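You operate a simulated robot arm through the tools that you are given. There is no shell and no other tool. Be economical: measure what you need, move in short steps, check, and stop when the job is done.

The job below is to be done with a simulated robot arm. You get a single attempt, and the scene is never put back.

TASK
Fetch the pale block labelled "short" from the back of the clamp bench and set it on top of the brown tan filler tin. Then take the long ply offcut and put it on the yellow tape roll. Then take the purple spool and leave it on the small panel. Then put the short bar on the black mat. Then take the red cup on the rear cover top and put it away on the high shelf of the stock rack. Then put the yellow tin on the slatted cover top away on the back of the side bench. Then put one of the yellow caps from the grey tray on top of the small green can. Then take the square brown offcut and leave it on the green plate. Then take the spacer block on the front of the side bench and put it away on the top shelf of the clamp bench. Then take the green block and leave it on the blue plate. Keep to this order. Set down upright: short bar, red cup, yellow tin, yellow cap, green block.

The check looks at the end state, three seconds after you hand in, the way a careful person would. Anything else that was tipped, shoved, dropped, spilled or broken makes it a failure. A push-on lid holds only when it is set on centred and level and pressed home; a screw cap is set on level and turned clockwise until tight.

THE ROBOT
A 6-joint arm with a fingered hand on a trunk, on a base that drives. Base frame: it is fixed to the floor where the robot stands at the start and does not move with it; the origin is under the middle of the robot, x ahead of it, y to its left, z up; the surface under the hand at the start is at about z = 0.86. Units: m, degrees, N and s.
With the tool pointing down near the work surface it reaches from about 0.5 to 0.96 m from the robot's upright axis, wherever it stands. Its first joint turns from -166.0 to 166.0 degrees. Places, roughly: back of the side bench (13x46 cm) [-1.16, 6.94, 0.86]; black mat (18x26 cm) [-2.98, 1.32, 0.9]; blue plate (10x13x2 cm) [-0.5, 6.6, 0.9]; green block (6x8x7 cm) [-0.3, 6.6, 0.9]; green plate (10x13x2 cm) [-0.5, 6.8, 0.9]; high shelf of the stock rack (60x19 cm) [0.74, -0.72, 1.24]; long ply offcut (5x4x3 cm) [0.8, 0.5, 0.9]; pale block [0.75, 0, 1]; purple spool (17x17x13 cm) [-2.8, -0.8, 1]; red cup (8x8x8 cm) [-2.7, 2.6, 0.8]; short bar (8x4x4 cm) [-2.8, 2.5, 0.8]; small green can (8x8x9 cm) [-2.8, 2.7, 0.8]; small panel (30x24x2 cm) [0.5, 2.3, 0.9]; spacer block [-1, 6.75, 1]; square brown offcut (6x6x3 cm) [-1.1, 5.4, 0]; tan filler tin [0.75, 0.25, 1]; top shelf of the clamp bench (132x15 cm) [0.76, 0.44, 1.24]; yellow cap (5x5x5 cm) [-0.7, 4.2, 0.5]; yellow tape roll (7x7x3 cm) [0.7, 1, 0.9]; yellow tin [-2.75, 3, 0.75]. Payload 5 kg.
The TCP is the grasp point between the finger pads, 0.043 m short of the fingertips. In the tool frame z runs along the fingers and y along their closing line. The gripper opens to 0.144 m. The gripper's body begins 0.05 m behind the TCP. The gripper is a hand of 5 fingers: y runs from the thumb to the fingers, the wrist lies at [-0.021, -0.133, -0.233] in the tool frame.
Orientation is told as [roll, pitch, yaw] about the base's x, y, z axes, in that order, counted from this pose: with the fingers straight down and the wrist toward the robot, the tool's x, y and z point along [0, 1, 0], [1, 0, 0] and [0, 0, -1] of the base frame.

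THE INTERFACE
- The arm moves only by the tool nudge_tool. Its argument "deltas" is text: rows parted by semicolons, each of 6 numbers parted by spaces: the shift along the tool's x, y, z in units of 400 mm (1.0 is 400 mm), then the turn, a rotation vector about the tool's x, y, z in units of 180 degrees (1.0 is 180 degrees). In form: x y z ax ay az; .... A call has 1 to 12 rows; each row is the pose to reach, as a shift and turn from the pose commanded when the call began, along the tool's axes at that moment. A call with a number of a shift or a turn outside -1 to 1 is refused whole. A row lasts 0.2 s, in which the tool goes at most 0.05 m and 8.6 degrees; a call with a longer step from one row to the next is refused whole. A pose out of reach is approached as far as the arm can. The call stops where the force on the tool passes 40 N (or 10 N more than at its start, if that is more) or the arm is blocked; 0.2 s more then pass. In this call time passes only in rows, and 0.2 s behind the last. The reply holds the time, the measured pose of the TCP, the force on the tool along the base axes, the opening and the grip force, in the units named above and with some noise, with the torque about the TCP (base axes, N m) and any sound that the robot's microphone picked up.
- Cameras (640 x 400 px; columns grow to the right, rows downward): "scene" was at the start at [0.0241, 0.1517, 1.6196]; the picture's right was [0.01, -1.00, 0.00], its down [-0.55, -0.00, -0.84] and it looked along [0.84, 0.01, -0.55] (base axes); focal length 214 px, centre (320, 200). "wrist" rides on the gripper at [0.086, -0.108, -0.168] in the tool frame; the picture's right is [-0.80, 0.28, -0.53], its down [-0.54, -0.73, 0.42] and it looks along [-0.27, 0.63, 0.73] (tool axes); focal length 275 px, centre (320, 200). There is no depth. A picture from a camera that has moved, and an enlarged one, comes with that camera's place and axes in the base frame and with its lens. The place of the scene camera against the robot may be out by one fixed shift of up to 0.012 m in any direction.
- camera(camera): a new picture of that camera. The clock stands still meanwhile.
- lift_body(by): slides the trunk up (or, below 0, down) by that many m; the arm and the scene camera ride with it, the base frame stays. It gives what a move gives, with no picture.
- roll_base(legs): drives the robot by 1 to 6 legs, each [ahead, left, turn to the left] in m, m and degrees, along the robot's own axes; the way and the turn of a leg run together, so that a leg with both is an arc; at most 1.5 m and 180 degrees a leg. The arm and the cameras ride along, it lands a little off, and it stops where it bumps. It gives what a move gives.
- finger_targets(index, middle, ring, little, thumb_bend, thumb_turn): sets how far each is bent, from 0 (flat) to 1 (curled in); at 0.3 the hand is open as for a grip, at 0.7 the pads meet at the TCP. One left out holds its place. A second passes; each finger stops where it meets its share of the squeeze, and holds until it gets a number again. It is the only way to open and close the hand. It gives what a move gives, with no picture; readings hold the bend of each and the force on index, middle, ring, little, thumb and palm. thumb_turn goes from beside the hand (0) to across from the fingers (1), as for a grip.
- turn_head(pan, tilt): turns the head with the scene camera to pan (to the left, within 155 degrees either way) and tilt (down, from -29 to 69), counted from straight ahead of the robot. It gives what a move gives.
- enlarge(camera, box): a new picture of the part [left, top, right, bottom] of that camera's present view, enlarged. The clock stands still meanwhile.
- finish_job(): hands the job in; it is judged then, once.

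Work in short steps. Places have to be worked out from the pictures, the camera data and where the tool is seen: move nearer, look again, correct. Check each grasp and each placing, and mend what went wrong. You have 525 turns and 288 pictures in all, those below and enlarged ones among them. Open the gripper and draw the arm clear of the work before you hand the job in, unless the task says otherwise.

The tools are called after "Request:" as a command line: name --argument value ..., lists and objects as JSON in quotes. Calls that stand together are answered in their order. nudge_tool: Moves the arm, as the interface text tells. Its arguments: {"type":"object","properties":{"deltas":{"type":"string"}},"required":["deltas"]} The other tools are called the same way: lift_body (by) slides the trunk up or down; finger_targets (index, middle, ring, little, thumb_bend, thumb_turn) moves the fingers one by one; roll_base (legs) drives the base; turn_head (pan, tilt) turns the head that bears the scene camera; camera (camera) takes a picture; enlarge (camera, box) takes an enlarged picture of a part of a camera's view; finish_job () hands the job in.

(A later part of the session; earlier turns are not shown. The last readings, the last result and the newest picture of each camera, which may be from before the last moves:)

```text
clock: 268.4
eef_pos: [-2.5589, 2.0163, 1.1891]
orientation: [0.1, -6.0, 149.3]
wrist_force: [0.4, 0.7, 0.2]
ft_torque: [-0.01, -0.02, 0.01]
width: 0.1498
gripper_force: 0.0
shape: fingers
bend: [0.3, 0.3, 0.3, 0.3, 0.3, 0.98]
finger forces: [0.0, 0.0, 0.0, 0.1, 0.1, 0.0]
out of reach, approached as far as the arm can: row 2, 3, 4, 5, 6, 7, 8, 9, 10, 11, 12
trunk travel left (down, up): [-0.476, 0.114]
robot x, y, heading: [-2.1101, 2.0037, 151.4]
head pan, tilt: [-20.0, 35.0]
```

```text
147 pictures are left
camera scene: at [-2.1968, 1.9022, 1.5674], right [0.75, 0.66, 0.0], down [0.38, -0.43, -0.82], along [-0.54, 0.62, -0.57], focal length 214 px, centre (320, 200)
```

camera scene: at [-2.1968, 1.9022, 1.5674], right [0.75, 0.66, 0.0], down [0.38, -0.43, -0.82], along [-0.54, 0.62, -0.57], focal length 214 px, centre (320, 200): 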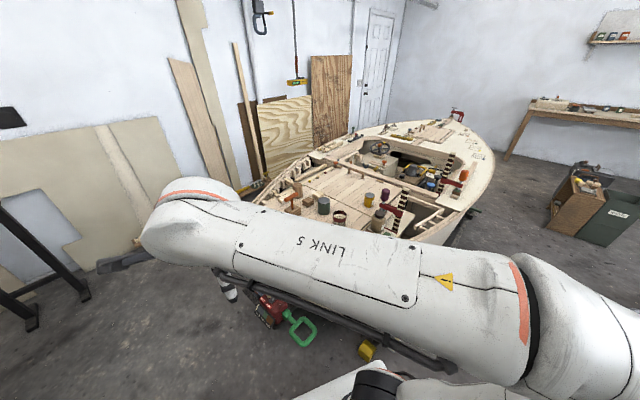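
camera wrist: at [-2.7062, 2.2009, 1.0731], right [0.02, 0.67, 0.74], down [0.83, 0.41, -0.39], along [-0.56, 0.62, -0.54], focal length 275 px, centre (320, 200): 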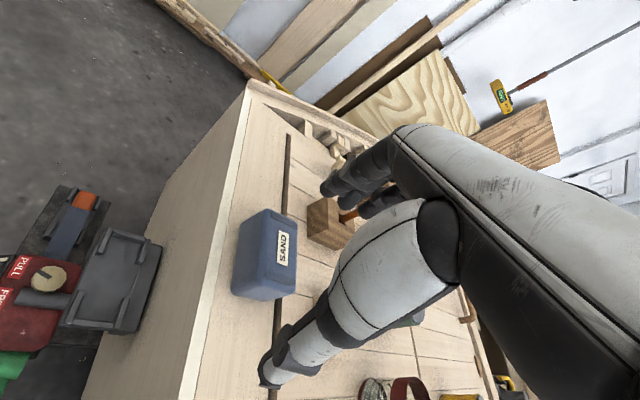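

The forearm's cable now runs underneath: the wrist has flipped. I'll unwind it in open space: back off, then yaw right while high, descend low, and yaw back.

Request:
roll_base --legs '[[-0.6, -0.3, 0]]'

Request:
nudge_tool --deltas "0 0.05 0 0 0 0.045; 0 0.1 0 0 0 0.09; 0 0.15 0 0 0 0.135; 0 0.2 0 0 0 0.18; 0 0.25 0 0 0 0.225; 0 0.3 0 0 0 0.27; 0 0.3 0 0 0 0.315; 0 0.3 0 0 0 0.35"

Request:
nudge_tool --deltas "0 0 0.1 0 0 0; 0 0 0.2 0 0 0; 0 0 0.3 0 0 0; 0 0 0.4 0 0 0; 0 0 0.5 0 0 0; 0 0 0.6 0 0 0; 0 0 0.7 0 0 0; 0 0 0.75 0 0 0"

Request:
camera --camera "scene"

```text
clock: 272.2
eef_pos: [-1.8744, 1.9835, 1.1871]
orientation: [-0.1, -5.9, 148.8]
wrist_force: [0.1, -0.4, -1.2]
ft_torque: [0.01, 0.01, 0.01]
width: 0.1495
gripper_force: 0.1
shape: fingers
bend: [0.3, 0.3, 0.3, 0.3, 0.3, 0.98]
finger forces: [0.1, 0.1, 0.0, 0.0, 0.1, 0.0]
trunk travel left (down, up): [-0.476, 0.114]
robot x, y, heading: [-1.4283, 1.9682, 150.6]
head pan, tilt: [-20.0, 35.0]
```

```text
clock: 274.0
eef_pos: [-1.9815, 2.0957, 1.1416]
orientation: [8.3, -6.0, 89.0]
wrist_force: [-1.1, -0.6, 0.3]
ft_torque: [-0.02, 0.04, -0.01]
width: 0.1494
gripper_force: 0.0
shape: fingers
bend: [0.3, 0.3, 0.3, 0.3, 0.3, 0.98]
finger forces: [0.1, 0.0, 0.1, 0.0, 0.0, 0.0]
out of reach, approached as far as the arm can: row 5, 6, 7, 8
trunk travel left (down, up): [-0.476, 0.114]
robot x, y, heading: [-1.4272, 1.9674, 150.8]
head pan, tilt: [-20.0, 35.0]
```

```text
clock: 275.8
eef_pos: [-2.0223, 2.1286, 0.8465]
orientation: [8.2, -5.9, 88.9]
wrist_force: [-0.7, -0.2, -0.1]
ft_torque: [0.0, -0.05, 0.01]
width: 0.1499
gripper_force: 0.0
shape: fingers
bend: [0.3, 0.3, 0.3, 0.3, 0.3, 0.98]
finger forces: [0.0, 0.0, 0.0, 0.0, 0.0, 0.0]
trunk travel left (down, up): [-0.476, 0.114]
robot x, y, heading: [-1.4248, 1.9666, 150.8]
head pan, tilt: [-20.0, 35.0]
```

```text
146 pictures are left
camera scene: at [-1.5131, 1.8663, 1.5674], right [0.76, 0.65, 0.0], down [0.38, -0.43, -0.82], along [-0.54, 0.62, -0.57], focal length 214 px, centre (320, 200)
```

scene: 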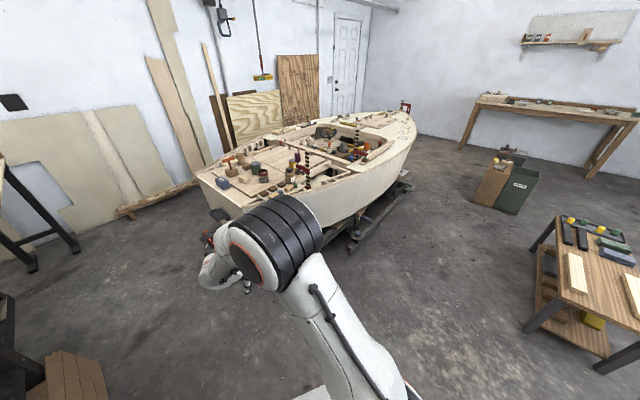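

Now yaw back at this low height, levelling and extending forward.

Request:
nudge_tool --deltas "0 0 0 0.01 -0.01 -0.045; 0 0 0 0.02 -0.02 -0.09; 0 0 0 0.03 -0.03 -0.135; 0 0 0 0.033 -0.04 -0.18; 0 0 0 0.033 -0.045 -0.225; 0 0 0 0.033 -0.045 -0.27; 0 0 0 0.033 -0.045 -0.315; 0 0 0 0.033 -0.045 -0.345"

Request:
camera --camera "scene"

```text
clock: 277.6
eef_pos: [-2.0222, 2.1274, 0.8493]
orientation: [-5.0, -1.2, 151.5]
wrist_force: [0.2, -0.7, -0.4]
ft_torque: [-0.02, 0.02, 0.01]
width: 0.1497
gripper_force: 0.0
shape: fingers
bend: [0.3, 0.3, 0.3, 0.3, 0.3, 0.98]
finger forces: [0.0, 0.0, 0.0, 0.0, 0.0, 0.1]
trunk travel left (down, up): [-0.476, 0.114]
robot x, y, heading: [-1.4266, 1.9661, 150.8]
head pan, tilt: [-20.0, 35.0]
```

```text
145 pictures are left
camera scene: at [-1.5128, 1.8663, 1.5674], right [0.76, 0.65, 0.0], down [0.38, -0.43, -0.82], along [-0.54, 0.62, -0.57], focal length 214 px, centre (320, 200)
```

scene: 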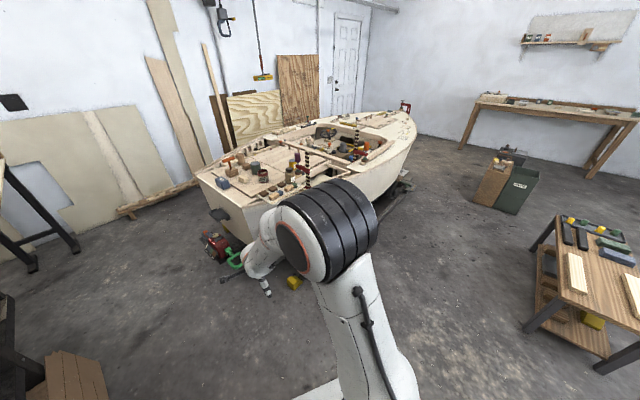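

No limits now. Test positive yaw (the one needed for the bar).

Request:
nudge_tool --deltas "0 0 0 0.005 0.014 -0.045; 0 0 0 0.007 0.02 -0.09; 0 0 0 0.007 0.028 -0.135; 0 0 0 0.007 0.028 -0.18; 0 0 0 0.007 0.028 -0.225; 0 0 0 0.007 0.028 -0.27; 0 0 -0.1 0.007 0.028 -0.3; 0 0 -0.2 0.007 0.028 -0.3; 0 0 -0.3 0.007 0.028 -0.3; 0 0 -0.4 0.007 0.028 -0.3"

```text
clock: 279.8
eef_pos: [-2.029, 2.1152, 1.008]
orientation: [0.9, 2.3, -154.7]
wrist_force: [0.3, 0.0, -0.7]
ft_torque: [0.0, -0.02, 0.0]
width: 0.1497
gripper_force: 0.0
shape: fingers
bend: [0.3, 0.3, 0.3, 0.3, 0.3, 0.98]
finger forces: [0.0, 0.0, 0.0, 0.1, 0.0, 0.0]
trunk travel left (down, up): [-0.476, 0.114]
robot x, y, heading: [-1.4296, 1.9686, 150.7]
head pan, tilt: [-20.0, 35.0]
```

The wrist is unwound. Drive to the stern-corner stand again.

Request:
roll_base --legs '[[0.598, 0.158, 0]]'

Request:
camera --camera "wrist"

```text
clock: 283.3
eef_pos: [-2.6229, 2.2579, 1.0069]
orientation: [0.9, 2.3, -154.4]
wrist_force: [0.2, 0.8, -0.8]
ft_torque: [0.01, -0.02, -0.03]
width: 0.1498
gripper_force: 0.1
shape: fingers
bend: [0.3, 0.3, 0.3, 0.3, 0.3, 0.98]
finger forces: [0.1, 0.0, 0.0, 0.1, 0.1, 0.0]
trunk travel left (down, up): [-0.476, 0.114]
robot x, y, heading: [-2.0206, 2.1162, 151.4]
head pan, tilt: [-20.0, 35.0]
```

```text
144 pictures are left
camera wrist: at [-2.4956, 2.2256, 1.1799], right [-0.62, 0.59, 0.51], down [0.44, 0.8, -0.4], along [-0.65, -0.03, -0.76], focal length 275 px, centre (320, 200)
```

wrist: 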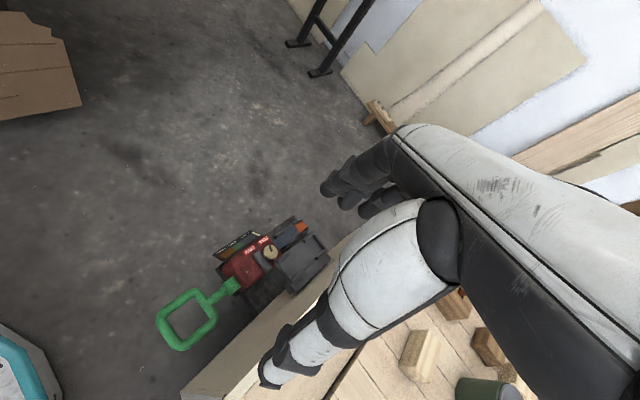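

Move the hand over the bar.

Request:
nudge_tool --deltas "-0.11 0.01 0 0 0 0; -0.22 0.02 0 0 0 0; -0.33 0.03 0 -0.005 -0.003 0; -0.44 0.045 0 -0.012 -0.005 0; -0.55 0.055 0 -0.012 -0.005 0; -0.66 0.065 0 -0.012 -0.005 0; -0.741 0.073 0 -0.012 -0.005 0"

Request:
camera --camera "wrist"

```text
clock: 284.9
eef_pos: [-2.7773, 2.5119, 1.002]
orientation: [0.2, 0.1, -154.4]
wrist_force: [-0.5, 0.0, 0.2]
ft_torque: [0.01, 0.01, 0.02]
width: 0.1499
gripper_force: 0.1
shape: fingers
bend: [0.3, 0.3, 0.3, 0.3, 0.3, 0.98]
finger forces: [0.0, 0.0, 0.0, 0.0, 0.1, 0.0]
trunk travel left (down, up): [-0.476, 0.114]
robot x, y, heading: [-2.0168, 2.1184, 151.5]
head pan, tilt: [-20.0, 35.0]
```

```text
143 pictures are left
camera wrist: at [-2.6428, 2.4813, 1.1693], right [-0.6, 0.6, 0.53], down [0.42, 0.8, -0.42], along [-0.68, -0.03, -0.73], focal length 275 px, centre (320, 200)
```

wrist: 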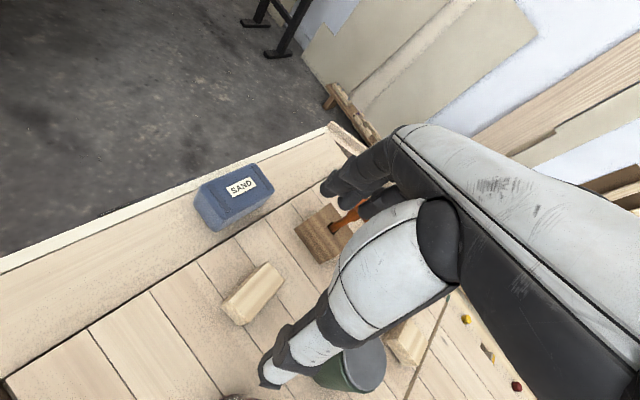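

The bar's long side is nearly along x; set yaw ≈185°, narrow the hand to ~11 cm and lower partway.

Request:
finger_targets --index 0.42 --middle 0.42 --ring 0.42 --little 0.42 --thumb_bend 0.42

Request:
nudge_tool --deltas "-0.015 -0.005 0.05 0 0 0.04; -0.025 -0.01 0.12 0 0 0.08; -0.025 -0.01 0.2 0 0 0.115; -0.025 -0.01 0.28 0 0 0.115; -0.025 -0.01 0.35 0 0 0.115"

Request:
camera --camera "wrist"

```text
clock: 285.9
eef_pos: [-2.7758, 2.5124, 1.0027]
orientation: [0.0, 0.1, -154.3]
wrist_force: [-0.5, -0.2, 0.5]
ft_torque: [-0.01, 0.0, 0.0]
width: 0.1081
gripper_force: 0.0
shape: fingers
bend: [0.42, 0.42, 0.42, 0.42, 0.42, 0.98]
finger forces: [0.0, 0.1, 0.1, 0.1, 0.0, 0.0]
trunk travel left (down, up): [-0.476, 0.114]
robot x, y, heading: [-2.023, 2.1175, 151.2]
head pan, tilt: [-20.0, 35.0]
```

```text
clock: 287.1
eef_pos: [-2.7791, 2.5226, 0.8603]
orientation: [-0.1, 0.1, -175.2]
wrist_force: [-1.0, 0.8, -0.6]
ft_torque: [-0.02, -0.05, 0.02]
width: 0.108
gripper_force: 0.1
shape: fingers
bend: [0.42, 0.42, 0.42, 0.42, 0.42, 0.98]
finger forces: [0.0, 0.0, 0.0, 0.0, 0.0, 0.0]
trunk travel left (down, up): [-0.476, 0.114]
robot x, y, heading: [-2.0174, 2.1145, 151.1]
head pan, tilt: [-20.0, 35.0]
```

```text
142 pictures are left
camera wrist: at [-2.6645, 2.4438, 1.0275], right [-0.35, 0.77, 0.53], down [0.68, 0.6, -0.42], along [-0.65, 0.21, -0.73], focal length 275 px, centre (320, 200)
```

wrist: 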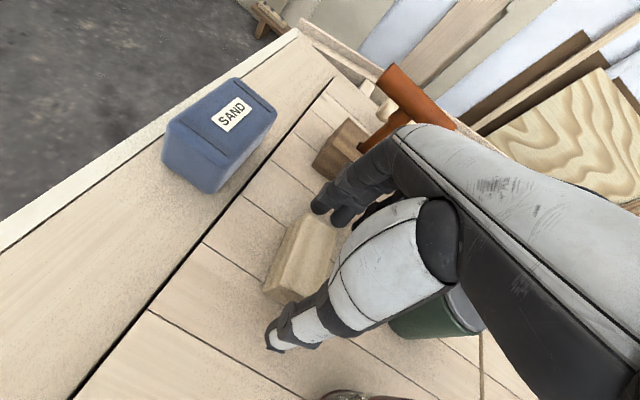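

Well straddled. Lower gently.

Request:
nudge_tool --deltas "0 0 0.03 0 0 0; 0 0 0.055 0 0 0; 0 0 0.075 0 0 0; 0 0 0.085 0 0 0"

Request:
camera --camera "wrist"

```text
clock: 287.9
eef_pos: [-2.7851, 2.5235, 0.8466]
orientation: [-0.5, -1.1, -175.3]
wrist_force: [1.9, -1.8, 14.8]
ft_torque: [0.03, 0.72, 0.14]
width: 0.108
gripper_force: 7.3
shape: fingers
bend: [0.42, 0.42, 0.42, 0.42, 0.42, 0.97]
finger forces: [0.0, 14.2, 0.1, 0.0, 1.0, 0.0]
trunk travel left (down, up): [-0.476, 0.114]
robot x, y, heading: [-2.0208, 2.1154, 151.2]
head pan, tilt: [-20.0, 35.0]
stopped in row 4: the force on the tool passed its limit at 46 N (the readings are from after the stop); the commanded pose is now the measured one
```

```text
141 pictures are left
camera wrist: at [-2.666, 2.4448, 1.0103], right [-0.34, 0.77, 0.55], down [0.67, 0.6, -0.43], along [-0.66, 0.22, -0.72], focal length 275 px, centre (320, 200)
```

wrist: 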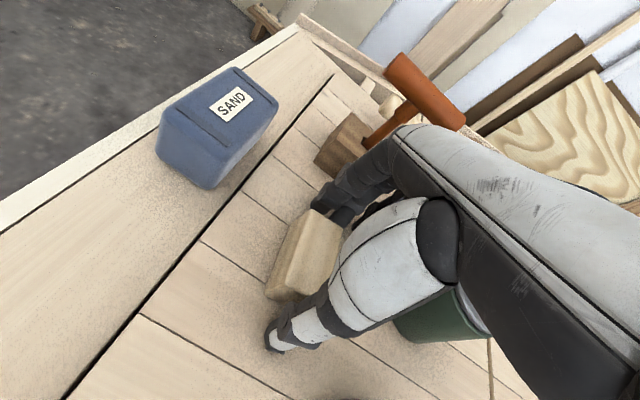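

Fingertips touch the cover (≈0.80). Raise 4 mm and close.

Request:
nudge_tool --deltas "0 0 -0.012 0 0 0"

Request:
finger_targets --index 0.65 --middle 0.65 --ring 0.5 --little 0.42 --thumb_bend 0.65

Request:
camera --camera "wrist"

```text
clock: 288.3
eef_pos: [-2.7828, 2.5233, 0.8476]
orientation: [-0.5, -0.6, -175.2]
wrist_force: [-0.1, -2.6, 12.1]
ft_torque: [-0.02, 0.68, 0.17]
width: 0.1072
gripper_force: 6.1
shape: fingers
bend: [0.42, 0.42, 0.42, 0.42, 0.42, 0.98]
finger forces: [0.0, 11.9, 0.1, 0.0, 0.1, 0.0]
trunk travel left (down, up): [-0.476, 0.114]
robot x, y, heading: [-2.0184, 2.117, 151.3]
head pan, tilt: [-20.0, 35.0]
```

```text
clock: 289.3
eef_pos: [-2.782, 2.5244, 0.8478]
orientation: [-0.3, -0.7, -175.4]
wrist_force: [-2.3, 1.1, 19.8]
ft_torque: [-0.11, -0.58, -0.03]
width: 0.0707
gripper_force: 21.4
shape: fingers
bend: [0.49, 0.64, 0.5, 0.42, 0.58, 0.97]
finger forces: [12.4, 1.4, 0.1, 0.0, 29.7, 0.0]
trunk travel left (down, up): [-0.476, 0.114]
robot x, y, heading: [-2.0219, 2.1217, 151.2]
head pan, tilt: [-20.0, 35.0]
```

```text
140 pictures are left
camera wrist: at [-2.6653, 2.4454, 1.0123], right [-0.34, 0.77, 0.54], down [0.67, 0.6, -0.43], along [-0.66, 0.22, -0.72], focal length 275 px, centre (320, 200)
```

wrist: 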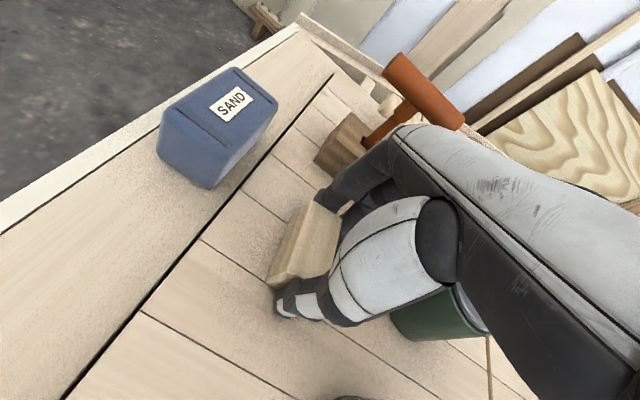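

Only the index bears on the bar's end; the bar is too far to the index side. Reopen, shift the hand 12 mm and regrip.

Request:
finger_targets --index 0.42 --middle 0.42 --ring 0.42 --little 0.42 --thumb_bend 0.42

Request:
nudge_tool --deltas "0 0 -0.025 0 0 0; 0.03 0 -0.025 0 0 0; 0.035 0 -0.012 0 0 0"

Request:
finger_targets --index 0.65 --middle 0.65 --ring 0.65 --little 0.42 --thumb_bend 0.65

Request:
camera --camera "wrist"

```text
clock: 290.3
eef_pos: [-2.7824, 2.5242, 0.8465]
orientation: [-0.2, -0.7, -175.2]
wrist_force: [4.5, 0.0, 9.3]
ft_torque: [0.07, 0.31, -0.06]
width: 0.1076
gripper_force: 4.6
shape: fingers
bend: [0.42, 0.44, 0.42, 0.42, 0.42, 0.98]
finger forces: [0.0, 9.7, 0.0, 0.0, 0.0, 0.0]
trunk travel left (down, up): [-0.476, 0.114]
robot x, y, heading: [-2.0177, 2.1184, 151.0]
head pan, tilt: [-20.0, 35.0]
```

```text
clock: 291.1
eef_pos: [-2.7806, 2.5108, 0.8505]
orientation: [-0.3, -0.7, -175.3]
wrist_force: [-0.2, 0.6, 0.0]
ft_torque: [0.0, -0.02, 0.03]
width: 0.1074
gripper_force: 0.1
shape: fingers
bend: [0.42, 0.42, 0.42, 0.42, 0.42, 0.98]
finger forces: [0.0, 0.1, 0.0, 0.1, 0.0, 0.0]
trunk travel left (down, up): [-0.476, 0.114]
robot x, y, heading: [-2.0164, 2.1153, 151.1]
head pan, tilt: [-20.0, 35.0]
```

```text
clock: 292.1
eef_pos: [-2.7811, 2.5115, 0.8513]
orientation: [-0.3, -0.7, -175.2]
wrist_force: [-1.2, 0.2, 1.9]
ft_torque: [0.05, 0.13, 0.01]
width: 0.0706
gripper_force: 18.6
shape: fingers
bend: [0.54, 0.56, 0.65, 0.42, 0.53, 0.96]
finger forces: [10.2, 9.2, 0.1, 0.0, 18.2, 0.0]
trunk travel left (down, up): [-0.476, 0.114]
robot x, y, heading: [-2.0187, 2.1159, 151.2]
head pan, tilt: [-20.0, 35.0]
```

```text
139 pictures are left
camera wrist: at [-2.6643, 2.4323, 1.0163], right [-0.34, 0.77, 0.54], down [0.67, 0.6, -0.43], along [-0.66, 0.22, -0.72], focal length 275 px, centre (320, 200)
```

wrist: 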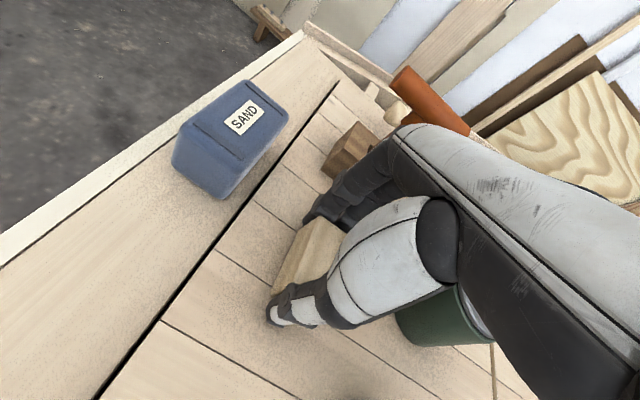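

Firm grip with index, middle and thumb. Lift, and look toward the mat table.

Request:
nudge_tool --deltas "0 0 -0.08 0 0 0; 0 0 -0.18 0 0 0; 0 0 -0.28 0 0 0; 0 0 -0.38 0 0 0"

Request:
turn_head --pan 40 --tilt 45

Request:
camera --camera "scene"

```text
clock: 293.1
eef_pos: [-2.7785, 2.512, 1.0045]
orientation: [-0.3, -0.6, -175.3]
wrist_force: [0.3, -0.5, -0.7]
ft_torque: [0.0, 0.01, -0.01]
width: 0.0709
gripper_force: 18.6
shape: fingers
bend: [0.54, 0.56, 0.65, 0.42, 0.53, 0.96]
finger forces: [10.0, 8.6, 0.0, 0.1, 18.3, 0.0]
trunk travel left (down, up): [-0.476, 0.114]
robot x, y, heading: [-2.0198, 2.1174, 151.2]
head pan, tilt: [-20.0, 35.0]
```

```text
clock: 294.4
eef_pos: [-2.7769, 2.5126, 1.0025]
orientation: [-0.3, -0.7, -175.3]
wrist_force: [-0.9, 1.6, -0.7]
ft_torque: [-0.02, -0.01, -0.03]
width: 0.071
gripper_force: 18.7
shape: fingers
bend: [0.54, 0.56, 0.65, 0.42, 0.53, 0.96]
finger forces: [10.0, 8.5, 0.0, 0.0, 18.3, 0.1]
trunk travel left (down, up): [-0.476, 0.114]
robot x, y, heading: [-2.0201, 2.1187, 151.1]
head pan, tilt: [40.0, 45.0]
```

```text
138 pictures are left
camera scene: at [-2.1271, 1.9312, 1.5526], right [-0.19, 0.98, 0.0], down [0.69, 0.14, -0.71], along [-0.69, -0.14, -0.71], focal length 214 px, centre (320, 200)
```

scene: 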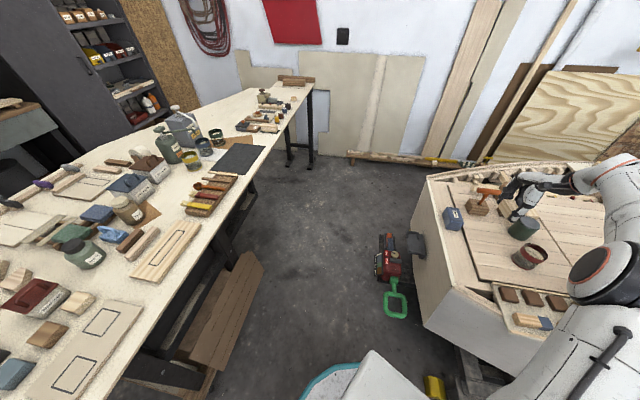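

The mat's near half is around (-2.96,1.33). I raise a bit, shift the base to ≈(-2.27,1.86) and turn left ~66° to face it.

Request:
nudge_tool --deltas "0 0 -0.08 0 0 0"

Request:
roll_base --legs '[[0.093, 0.349, 0], [0, 0, 66]]'

Request:
turn_head --pan 0 --tilt 40

Request:
camera --camera "scene"

Request:
camera --camera "wrist"

```text
clock: 294.8
eef_pos: [-2.7778, 2.5117, 1.0327]
orientation: [-0.3, -0.7, -175.3]
wrist_force: [-1.0, 0.8, -1.2]
ft_torque: [0.0, 0.01, -0.02]
width: 0.0708
gripper_force: 19.0
shape: fingers
bend: [0.54, 0.56, 0.65, 0.42, 0.53, 0.96]
finger forces: [10.0, 8.6, 0.1, 0.1, 18.3, 0.0]
trunk travel left (down, up): [-0.476, 0.114]
robot x, y, heading: [-2.019, 2.1162, 151.3]
head pan, tilt: [40.0, 45.0]
```

```text
clock: 300.0
eef_pos: [-2.9349, 1.3144, 1.0313]
orientation: [-0.3, -0.7, -108.7]
wrist_force: [-0.3, -0.7, -1.2]
ft_torque: [-0.02, -0.01, 0.0]
width: 0.0704
gripper_force: 17.8
shape: fingers
bend: [0.54, 0.56, 0.65, 0.42, 0.54, 0.96]
finger forces: [9.5, 8.4, 0.0, 0.0, 17.5, 0.0]
trunk travel left (down, up): [-0.476, 0.114]
robot x, y, heading: [-2.2694, 1.8531, -142.4]
head pan, tilt: [40.0, 45.0]
```

```text
clock: 301.1
eef_pos: [-2.9342, 1.3155, 1.0325]
orientation: [-0.3, -0.8, -108.6]
wrist_force: [0.0, 0.2, -0.3]
ft_torque: [0.0, 0.01, 0.02]
width: 0.0702
gripper_force: 18.0
shape: fingers
bend: [0.54, 0.56, 0.65, 0.42, 0.54, 0.96]
finger forces: [9.5, 8.4, 0.0, 0.0, 17.5, 0.0]
trunk travel left (down, up): [-0.476, 0.114]
robot x, y, heading: [-2.2713, 1.8549, -142.4]
head pan, tilt: [0.0, 40.0]
```

```text
137 pictures are left
camera scene: at [-2.2012, 1.7096, 1.5598], right [-0.61, 0.79, 0.0], down [0.51, 0.39, -0.77], along [-0.61, -0.47, -0.64], focal length 214 px, centre (320, 200)
```

scene: 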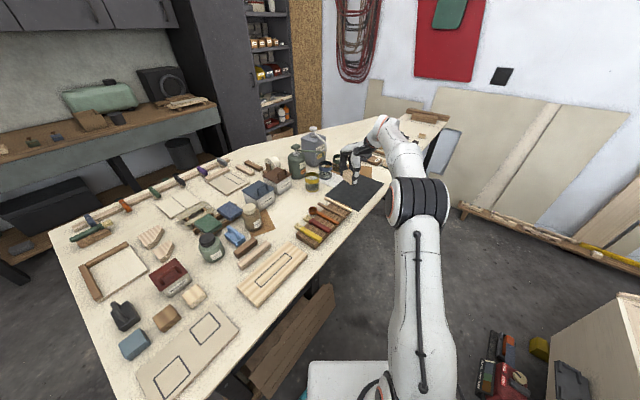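

```text
136 pictures are left
camera wrist: at [-2.8172, 1.3895, 1.1983], right [-0.84, -0.01, 0.54], down [-0.28, 0.86, -0.43], along [-0.46, -0.51, -0.72], focal length 275 px, centre (320, 200)
```

wrist: 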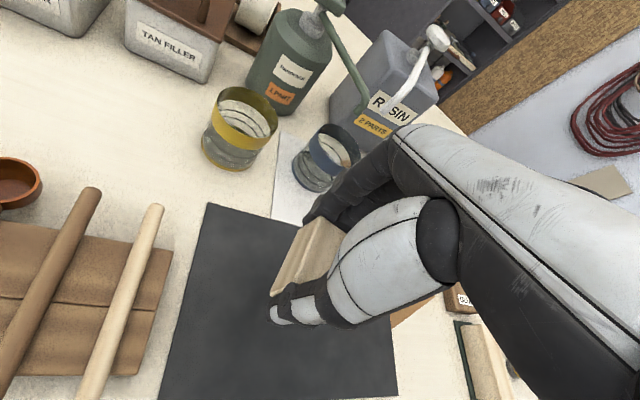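

The hand is right over the mat (x -3.14…-2.86, y 1.22…1.42). Lower to near contact.

Request:
nudge_tool --deltas "0 0 0.08 0 0 0; 0 0 0.15 0 0 0; 0 0 0.2 0 0 0; 0 0 0.225 0 0 0; 0 0 0.24 0 0 0; 0 0 0.255 0 0 0"

Request:
camera --camera "wrist"

```text
clock: 302.3
eef_pos: [-2.9376, 1.3102, 0.9533]
orientation: [-0.7, -1.8, -108.8]
wrist_force: [3.4, 0.3, 12.7]
ft_torque: [-0.01, -0.06, 0.05]
width: 0.0707
gripper_force: 19.9
shape: fingers
bend: [0.55, 0.57, 0.65, 0.42, 0.54, 0.96]
finger forces: [9.8, 9.0, 0.0, 0.0, 21.3, 0.1]
trunk travel left (down, up): [-0.476, 0.114]
robot x, y, heading: [-2.2743, 1.8577, -142.3]
head pan, tilt: [0.0, 40.0]
stopped in row 6: the force on the tool passed its limit at 43 N (the readings are from after the stop); the commanded pose is now the measured one
```

```text
135 pictures are left
camera wrist: at [-2.8178, 1.3875, 1.1147], right [-0.83, 0.0, 0.55], down [-0.29, 0.85, -0.44], along [-0.47, -0.53, -0.71], focal length 275 px, centre (320, 200)
```

wrist: 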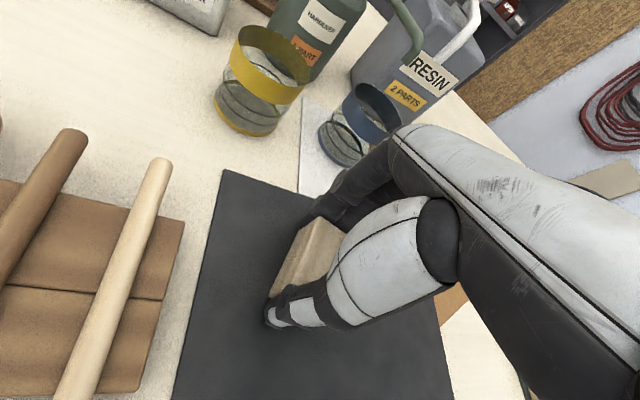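

Contact at z 0.953 (mat ≈0.905). Ease 3 mm and open.

Request:
nudge_tool --deltas "0 0 -0.008 0 0 0"

Request:
finger_targets --index 0.44 --middle 0.44 --ring 0.44 --thumb_bend 0.44

Request:
nudge_tool --deltas "0 0 -0.06 0 0 0; 0 0 -0.14 0 0 0; 0 0 -0.22 0 0 0; 0 0 -0.3 0 0 0"

Request:
camera --camera "wrist"

```text
clock: 302.7
eef_pos: [-2.937, 1.3099, 0.9526]
orientation: [-0.7, -1.6, -108.9]
wrist_force: [0.6, -1.2, 8.5]
ft_torque: [-0.23, 0.09, 0.05]
width: 0.0706
gripper_force: 19.6
shape: fingers
bend: [0.55, 0.56, 0.65, 0.42, 0.54, 0.96]
finger forces: [10.3, 9.4, 0.1, 0.0, 19.0, 0.0]
trunk travel left (down, up): [-0.476, 0.114]
robot x, y, heading: [-2.2749, 1.8525, -142.1]
head pan, tilt: [0.0, 40.0]
```

```text
clock: 303.7
eef_pos: [-2.9372, 1.3097, 0.9512]
orientation: [-0.5, -1.5, -108.9]
wrist_force: [-0.4, 0.5, 0.4]
ft_torque: [-0.03, -0.02, -0.03]
width: 0.0995
gripper_force: 0.1
shape: fingers
bend: [0.44, 0.44, 0.44, 0.42, 0.44, 0.97]
finger forces: [0.0, 0.0, 0.0, 0.0, 0.0, 0.0]
trunk travel left (down, up): [-0.476, 0.114]
robot x, y, heading: [-2.2736, 1.855, -142.1]
head pan, tilt: [0.0, 40.0]
```

```text
clock: 304.7
eef_pos: [-2.9334, 1.3122, 1.0691]
orientation: [-0.6, -1.5, -108.8]
wrist_force: [-0.4, -0.2, 0.0]
ft_torque: [-0.01, 0.04, -0.01]
width: 0.1001
gripper_force: 0.2
shape: fingers
bend: [0.44, 0.44, 0.44, 0.42, 0.44, 0.97]
finger forces: [0.0, 0.1, 0.1, 0.0, 0.1, 0.0]
trunk travel left (down, up): [-0.476, 0.114]
robot x, y, heading: [-2.2736, 1.8511, -142.4]
head pan, tilt: [0.0, 40.0]
```

```text
134 pictures are left
camera wrist: at [-2.8146, 1.389, 1.2316], right [-0.84, 0.0, 0.55], down [-0.29, 0.85, -0.44], along [-0.47, -0.52, -0.71], focal length 275 px, centre (320, 200)
```

wrist: 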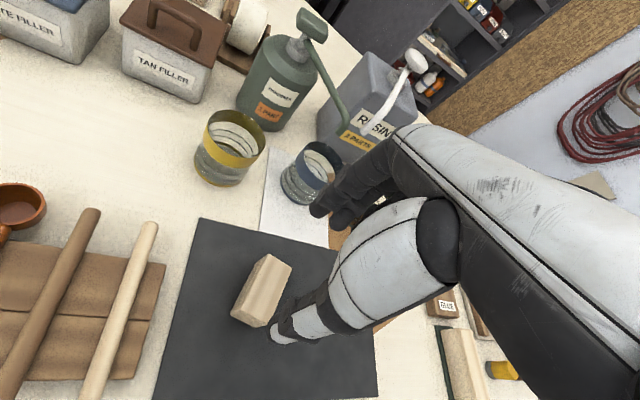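

The bar lies flat on the mat. I drive back to the boat stand for the red cup.

Request:
roll_base --legs '[[0, 0, -66], [-0.093, -0.349, 0]]'

Request:
turn_head --pan -15 --tilt 40

Request:
camera --camera "wrist"

Request:
camera --camera "scene"

```text
clock: 309.9
eef_pos: [-2.79, 2.5017, 1.069]
orientation: [-0.5, -1.5, -174.9]
wrist_force: [0.5, 0.1, -0.2]
ft_torque: [-0.01, 0.01, 0.02]
width: 0.0994
gripper_force: 0.0
shape: fingers
bend: [0.44, 0.44, 0.44, 0.42, 0.44, 0.97]
finger forces: [0.0, 0.0, 0.0, 0.1, 0.1, 0.1]
trunk travel left (down, up): [-0.476, 0.114]
robot x, y, heading: [-2.0262, 2.1157, 151.6]
head pan, tilt: [0.0, 40.0]
```

```text
clock: 310.6
eef_pos: [-2.7911, 2.5012, 1.0692]
orientation: [-0.6, -1.5, -175.0]
wrist_force: [-0.4, 0.3, 0.6]
ft_torque: [0.02, 0.01, -0.03]
width: 0.1
gripper_force: 0.1
shape: fingers
bend: [0.44, 0.44, 0.44, 0.42, 0.44, 0.97]
finger forces: [0.1, 0.0, 0.0, 0.1, 0.0, 0.0]
trunk travel left (down, up): [-0.476, 0.114]
robot x, y, heading: [-2.0284, 2.1135, 151.8]
head pan, tilt: [-15.0, 40.0]
```

```text
133 pictures are left
camera wrist: at [-2.6707, 2.4223, 1.2315], right [-0.34, 0.76, 0.55], down [0.66, 0.61, -0.44], along [-0.67, 0.22, -0.71], focal length 275 px, centre (320, 200)
```

wrist: 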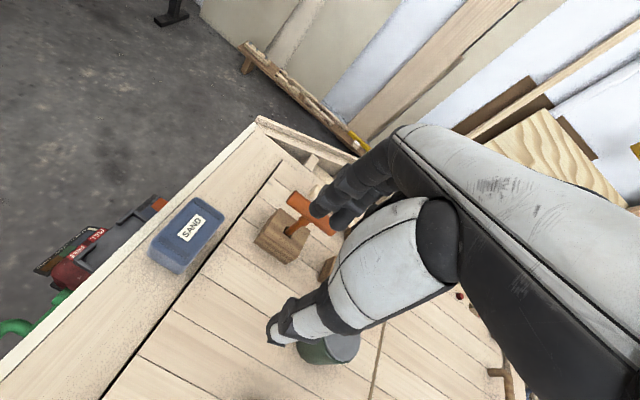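

```text
132 pictures are left
camera scene: at [-2.115, 2.003, 1.5598], right [0.69, 0.73, 0.0], down [0.47, -0.44, -0.77], along [-0.56, 0.53, -0.64], focal length 214 px, centre (320, 200)
```

scene: 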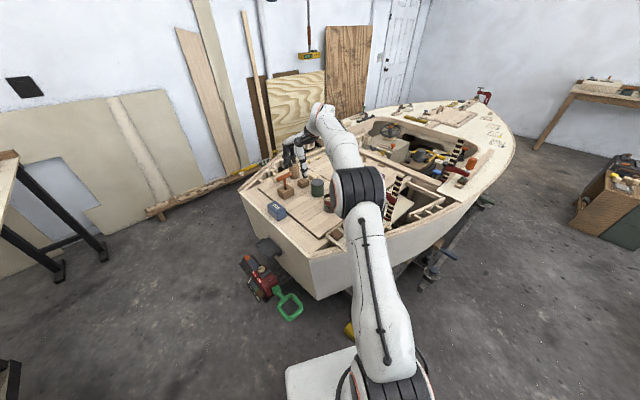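

The green can is at ≈(-2.80,2.64); the red cup should be near (-2.67,2.61). I move above it with yaw ~220° and look.

Request:
nudge_tool --deltas "-0.06 -0.07 0 0.003 0.003 -0.04; -0.12 -0.14 0 0.006 0.003 -0.08; -0.18 -0.21 0 0.008 0.003 -0.12; -0.22 -0.28 0 0.008 0.003 -0.16; -0.248 -0.323 0 0.008 0.003 -0.194"

Request:
camera --camera "wrist"

```text
clock: 311.9
eef_pos: [-2.6553, 2.5924, 1.0572]
orientation: [-0.4, 0.4, -139.9]
wrist_force: [0.8, -1.0, 1.4]
ft_torque: [0.03, 0.02, -0.02]
width: 0.1
gripper_force: 0.1
shape: fingers
bend: [0.44, 0.44, 0.44, 0.42, 0.44, 0.97]
finger forces: [0.0, 0.1, 0.0, 0.0, 0.0, 0.0]
out of reach, approached as far as the arm can: row 4, 5
trunk travel left (down, up): [-0.476, 0.114]
robot x, y, heading: [-2.0275, 2.1144, 151.6]
head pan, tilt: [-15.0, 40.0]
```

```text
131 pictures are left
camera wrist: at [-2.5162, 2.5936, 1.224], right [-0.73, 0.42, 0.54], down [0.21, 0.89, -0.42], along [-0.65, -0.19, -0.73], focal length 275 px, centre (320, 200)
```

wrist: 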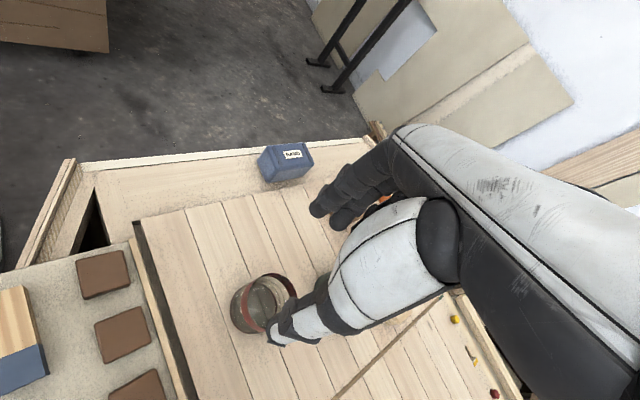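

Cup centre ≈(-2.671,2.607). Flatten ring and little (so they clear the can), open to ~12 cm, and lower over it.

Request:
finger_targets --index 0.36 --middle 0.36 --ring 0.0 --little 0.0 --thumb_bend 0.36

Request:
nudge_tool --deltas "-0.03 0.003 0.08 0 0 0; -0.066 0.007 0.18 0 0 0; -0.066 0.007 0.28 0 0 0; -0.066 0.007 0.36 0 0 0"

Request:
camera --camera "wrist"

Request:
enlarge --camera "scene" --box '[230, 100, 450, 260]'

```text
clock: 312.9
eef_pos: [-2.6566, 2.592, 1.0572]
orientation: [-0.4, 0.3, -140.0]
wrist_force: [-0.4, 0.1, 1.2]
ft_torque: [0.01, 0.01, 0.0]
width: 0.1283
gripper_force: 0.1
shape: fingers
bend: [0.36, 0.36, 0.0, 0.0, 0.36, 0.97]
finger forces: [0.1, 0.1, 0.0, 0.0, 0.0, 0.0]
trunk travel left (down, up): [-0.476, 0.114]
robot x, y, heading: [-2.0264, 2.1149, 151.5]
head pan, tilt: [-15.0, 40.0]
```

```text
clock: 313.9
eef_pos: [-2.6759, 2.6102, 0.9147]
orientation: [-0.4, 0.2, -140.0]
wrist_force: [0.1, 0.2, 0.3]
ft_torque: [-0.04, -0.05, -0.01]
width: 0.1282
gripper_force: 0.0
shape: fingers
bend: [0.36, 0.36, 0.0, 0.0, 0.36, 0.98]
finger forces: [0.0, 0.0, 0.0, 0.0, 0.1, 0.0]
out of reach, approached as far as the arm can: row 2
trunk travel left (down, up): [-0.476, 0.114]
robot x, y, heading: [-2.0267, 2.1134, 151.8]
head pan, tilt: [-15.0, 40.0]
```

```text
130 pictures are left
camera wrist: at [-2.5375, 2.6113, 1.0811], right [-0.73, 0.42, 0.54], down [0.21, 0.89, -0.41], along [-0.65, -0.19, -0.73], focal length 275 px, centre (320, 200)
```

wrist: 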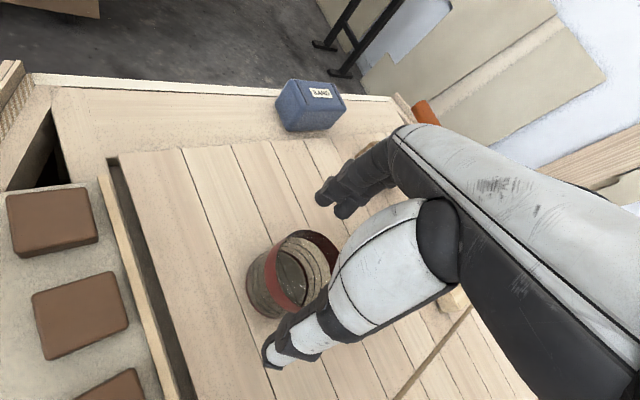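

```text
2.50 times, centred on (340, 180) of scene
camera zoom: at [-2.1153, 2.0035, 1.5599], right [0.69, 0.73, 0.0], down [0.47, -0.44, -0.77], along [-0.56, 0.53, -0.64], focal length 536 px, centre (270, 250)
```

zoom: 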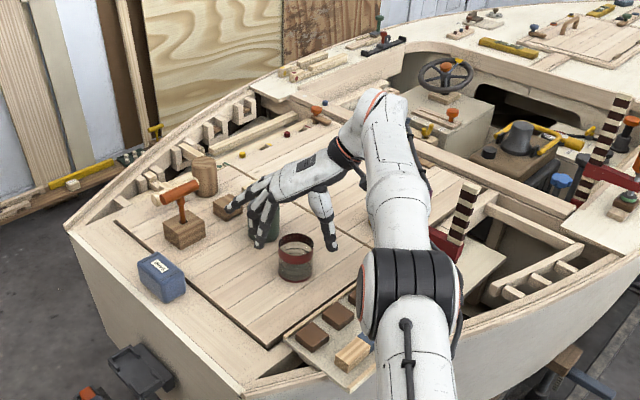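

Cup between thumb and fingers. Lower to grip height.

Request:
nudge_tool --deltas "0 -0.015 0.05 0 0 0; 0 -0.015 0.1 0 0 0; 0 -0.015 0.14 0 0 0"

Request:
finger_targets --index 0.6 --middle 0.6 --thumb_bend 0.6

Request:
camera --camera "wrist"

```text
clock: 314.6
eef_pos: [-2.6692, 2.6169, 0.8586]
orientation: [-0.4, 0.2, -140.0]
wrist_force: [0.0, -0.3, 1.3]
ft_torque: [0.0, 0.04, 0.01]
width: 0.1284
gripper_force: 0.0
shape: fingers
bend: [0.36, 0.36, 0.0, 0.0, 0.36, 0.97]
finger forces: [0.0, 0.1, 0.0, 0.0, 0.0, 0.0]
trunk travel left (down, up): [-0.476, 0.114]
robot x, y, heading: [-2.0259, 2.1126, 151.6]
head pan, tilt: [-15.0, 40.0]
```

```text
clock: 315.6
eef_pos: [-2.67, 2.6168, 0.8592]
orientation: [-0.4, 0.3, -140.0]
wrist_force: [-0.4, -0.4, 1.9]
ft_torque: [-0.01, 0.12, 0.01]
width: 0.0675
gripper_force: 12.4
shape: fingers
bend: [0.54, 0.55, 0.0, 0.0, 0.53, 0.97]
finger forces: [5.3, 7.3, 0.0, 0.0, 12.8, 0.0]
trunk travel left (down, up): [-0.476, 0.114]
robot x, y, heading: [-2.0265, 2.1142, 151.7]
head pan, tilt: [-15.0, 40.0]
```

```text
128 pictures are left
camera wrist: at [-2.5313, 2.6181, 1.0262], right [-0.73, 0.42, 0.54], down [0.21, 0.89, -0.41], along [-0.65, -0.19, -0.73], focal length 275 px, centre (320, 200)
```

wrist: 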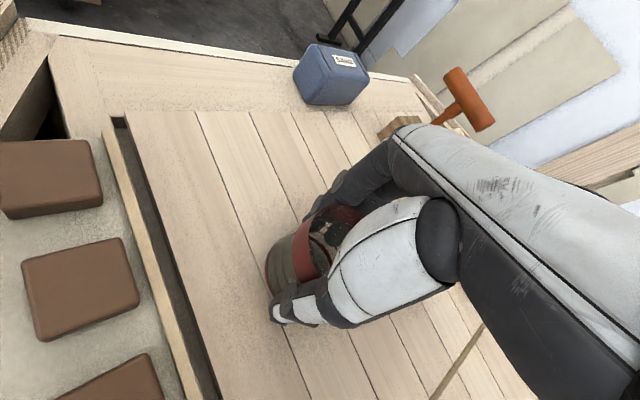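

Gripped. Lift clear, back out from the boat.

Request:
nudge_tool --deltas "0 0 -0.06 0 0 0; 0 0 -0.15 0 0 0; 0 0 -0.24 0 0 0; 0 0 -0.32 0 0 0"

Request:
lift_body --by 0.1

Request:
roll_base --legs '[[-0.75, 0, 0], [0, 0, -151.5]]'

Request:
camera --camera "wrist"

```text
clock: 316.6
eef_pos: [-2.6627, 2.6093, 0.9871]
orientation: [-0.3, 0.4, -140.0]
wrist_force: [0.5, 0.3, -1.6]
ft_torque: [0.01, 0.03, -0.05]
width: 0.0674
gripper_force: 12.2
shape: fingers
bend: [0.54, 0.56, 0.0, 0.0, 0.54, 0.97]
finger forces: [5.2, 6.9, 0.1, 0.0, 12.8, 0.0]
out of reach, approached as far as the arm can: row 4
trunk travel left (down, up): [-0.476, 0.114]
robot x, y, heading: [-2.0242, 2.1152, 151.9]
head pan, tilt: [-15.0, 40.0]
```

```text
clock: 318.0
eef_pos: [-2.6641, 2.6093, 1.0853]
orientation: [-0.4, 0.3, -140.0]
wrist_force: [-0.2, 0.6, -1.8]
ft_torque: [0.0, -0.04, -0.01]
width: 0.0672
gripper_force: 12.3
shape: fingers
bend: [0.54, 0.56, 0.0, 0.0, 0.54, 0.97]
finger forces: [5.2, 6.8, 0.0, 0.0, 12.7, 0.0]
trunk travel left (down, up): [-0.576, 0.014]
robot x, y, heading: [-2.0233, 2.1137, 151.5]
head pan, tilt: [-15.0, 40.0]
```

```text
clock: 328.2
eef_pos: [-0.5639, 1.6661, 1.0857]
orientation: [-0.4, 0.3, 71.3]
wrist_force: [0.7, -0.3, -1.4]
ft_torque: [0.01, 0.02, 0.02]
width: 0.0667
gripper_force: 11.9
shape: fingers
bend: [0.55, 0.56, 0.0, 0.0, 0.54, 0.97]
finger forces: [4.9, 6.5, 0.0, 0.1, 12.2, 0.1]
trunk travel left (down, up): [-0.576, 0.014]
robot x, y, heading: [-1.3658, 1.7594, 3.0]
head pan, tilt: [-15.0, 40.0]
```

```text
127 pictures are left
camera wrist: at [-0.682, 1.592, 1.2527], right [0.84, 0.02, 0.54], down [0.28, -0.86, -0.41], along [0.46, 0.5, -0.73], focal length 275 px, centre (320, 200)
```

wrist: 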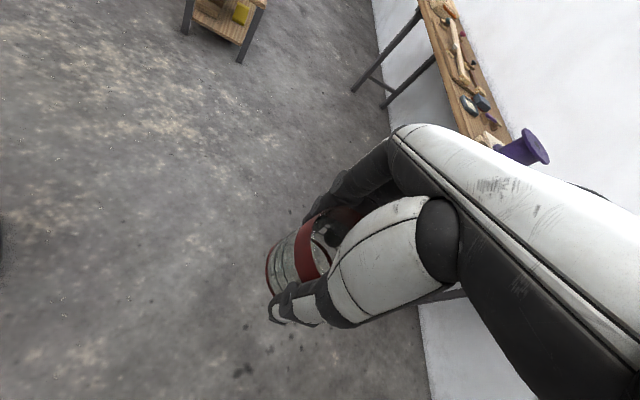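

Drive across to the stock rack.

Request:
roll_base --legs '[[0.45, -1.26, 0], [0.3, -1.26, -3]]'

Request:
turn_head --pan 0 --tilt 20

Request:
camera --camera "scene"

```text
clock: 329.6
eef_pos: [-0.5428, 1.6132, 1.0854]
orientation: [-0.4, 0.4, 70.8]
wrist_force: [-0.3, 0.4, -0.9]
ft_torque: [-0.02, -0.02, -0.02]
width: 0.0666
gripper_force: 11.9
shape: fingers
bend: [0.55, 0.56, 0.0, 0.0, 0.54, 0.97]
finger forces: [5.0, 6.7, 0.1, 0.1, 12.4, 0.0]
trunk travel left (down, up): [-0.576, 0.014]
robot x, y, heading: [-1.3448, 1.7137, 2.4]
head pan, tilt: [-15.0, 40.0]
stopped in leg 1: the robot was blocked; the commanded pose is now the measured one
```

```text
clock: 330.5
eef_pos: [-0.5433, 1.6137, 1.0853]
orientation: [-0.4, 0.3, 70.8]
wrist_force: [-0.5, -0.4, -0.5]
ft_torque: [0.01, 0.03, -0.03]
width: 0.0669
gripper_force: 12.3
shape: fingers
bend: [0.55, 0.56, 0.0, 0.0, 0.54, 0.97]
finger forces: [5.0, 6.7, 0.0, 0.0, 12.3, 0.1]
trunk travel left (down, up): [-0.576, 0.014]
robot x, y, heading: [-1.3461, 1.7115, 2.3]
head pan, tilt: [0.0, 20.0]
```

```text
126 pictures are left
camera scene: at [-1.3213, 1.8646, 1.6912], right [0.04, -1.0, 0.0], down [-0.34, -0.01, -0.94], along [0.94, 0.04, -0.34], focal length 214 px, centre (320, 200)
```

scene: 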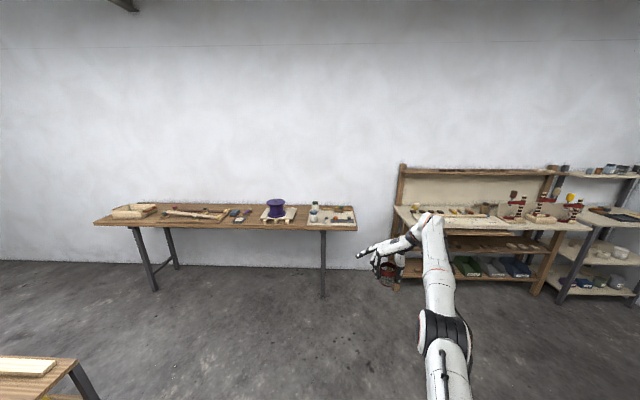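

Blocked on the right side; I look there.

Request:
turn_head --pan -85 --tilt 45

Request:
camera --camera "scene"

```text
clock: 332.1
eef_pos: [-0.545, 1.6114, 1.0861]
orientation: [-0.3, 0.4, 70.8]
wrist_force: [1.1, 0.0, -0.5]
ft_torque: [-0.04, 0.01, 0.03]
width: 0.0666
gripper_force: 11.4
shape: fingers
bend: [0.55, 0.56, 0.0, 0.0, 0.54, 0.97]
finger forces: [5.0, 6.8, 0.1, 0.0, 12.4, 0.1]
trunk travel left (down, up): [-0.576, 0.014]
robot x, y, heading: [-1.3411, 1.7152, 2.2]
head pan, tilt: [-85.0, 45.0]
```

```text
125 pictures are left
camera scene: at [-1.4037, 1.7799, 1.6526], right [-0.99, -0.13, 0.0], down [-0.09, 0.7, -0.71], along [0.09, -0.7, -0.71], focal length 214 px, centre (320, 200)
```

scene: 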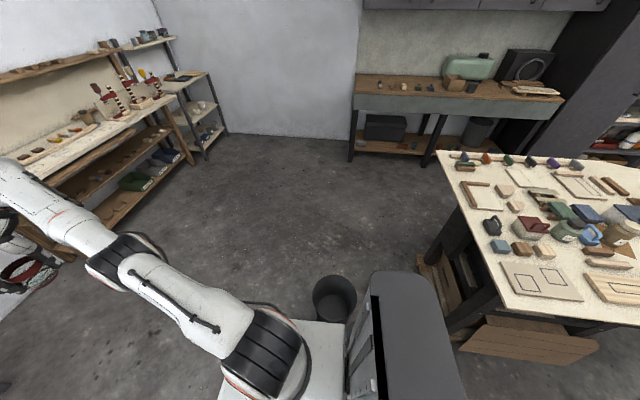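

A floor bin stands right there (still upright). I go ahead first, then around it.

Request:
roll_base --legs '[[0.0, 0.05, 0], [0.6, 0, 0], [0.0, -1.25, 0], [0.1, -1.2, -2]]'

Request:
turn_head --pan 0 --tilt 20

Request:
camera --camera "scene"

```text
clock: 347.5
eef_pos: [0.2194, -0.78, 1.0855]
orientation: [-0.4, 0.4, 67.6]
wrist_force: [0.7, 0.6, -0.9]
ft_torque: [0.0, 0.05, 0.02]
width: 0.0665
gripper_force: 12.4
shape: fingers
bend: [0.55, 0.56, 0.0, 0.0, 0.54, 0.97]
finger forces: [5.0, 6.6, 0.1, 0.0, 12.2, 0.0]
trunk travel left (down, up): [-0.576, 0.014]
robot x, y, heading: [-0.5781, -0.6365, -0.8]
head pan, tilt: [-85.0, 45.0]
```

```text
clock: 349.1
eef_pos: [0.2192, -0.7808, 1.086]
orientation: [-0.4, 0.5, 67.5]
wrist_force: [0.3, -0.8, -0.8]
ft_torque: [0.03, 0.03, 0.0]
width: 0.0666
gripper_force: 11.5
shape: fingers
bend: [0.55, 0.56, 0.0, 0.0, 0.54, 0.97]
finger forces: [5.1, 6.7, 0.0, 0.0, 12.4, 0.1]
trunk travel left (down, up): [-0.576, 0.014]
robot x, y, heading: [-0.5723, -0.6359, -0.7]
head pan, tilt: [0.0, 20.0]
```

```text
124 pictures are left
camera scene: at [-0.5441, -0.4862, 1.6912], right [-0.01, -1.0, 0.0], down [-0.34, 0.0, -0.94], along [0.94, -0.01, -0.34], focal length 214 px, centre (320, 200)
```

scene: 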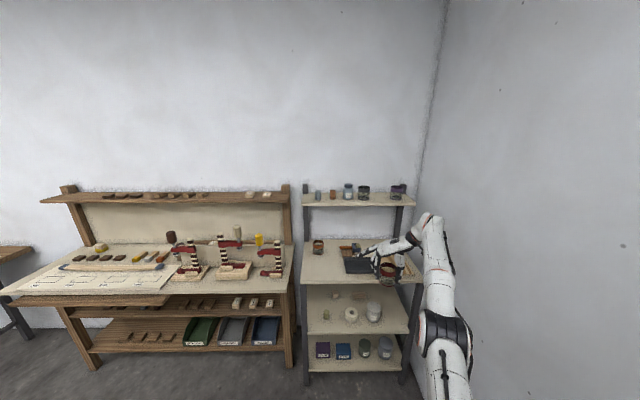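

Request:
enlarge --camera "scene" --box '[290, 170, 430, 260]'

```text
4.44 times, centred on (360, 215) of scene
camera zoom: at [-0.5441, -0.4862, 1.6912], right [-0.01, -1.0, 0.0], down [-0.34, 0.0, -0.94], along [0.94, -0.01, -0.34], focal length 953 px, centre (142, 133)
```

zoom: 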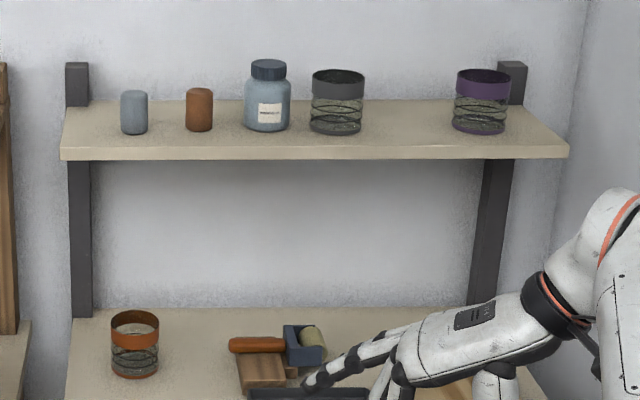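

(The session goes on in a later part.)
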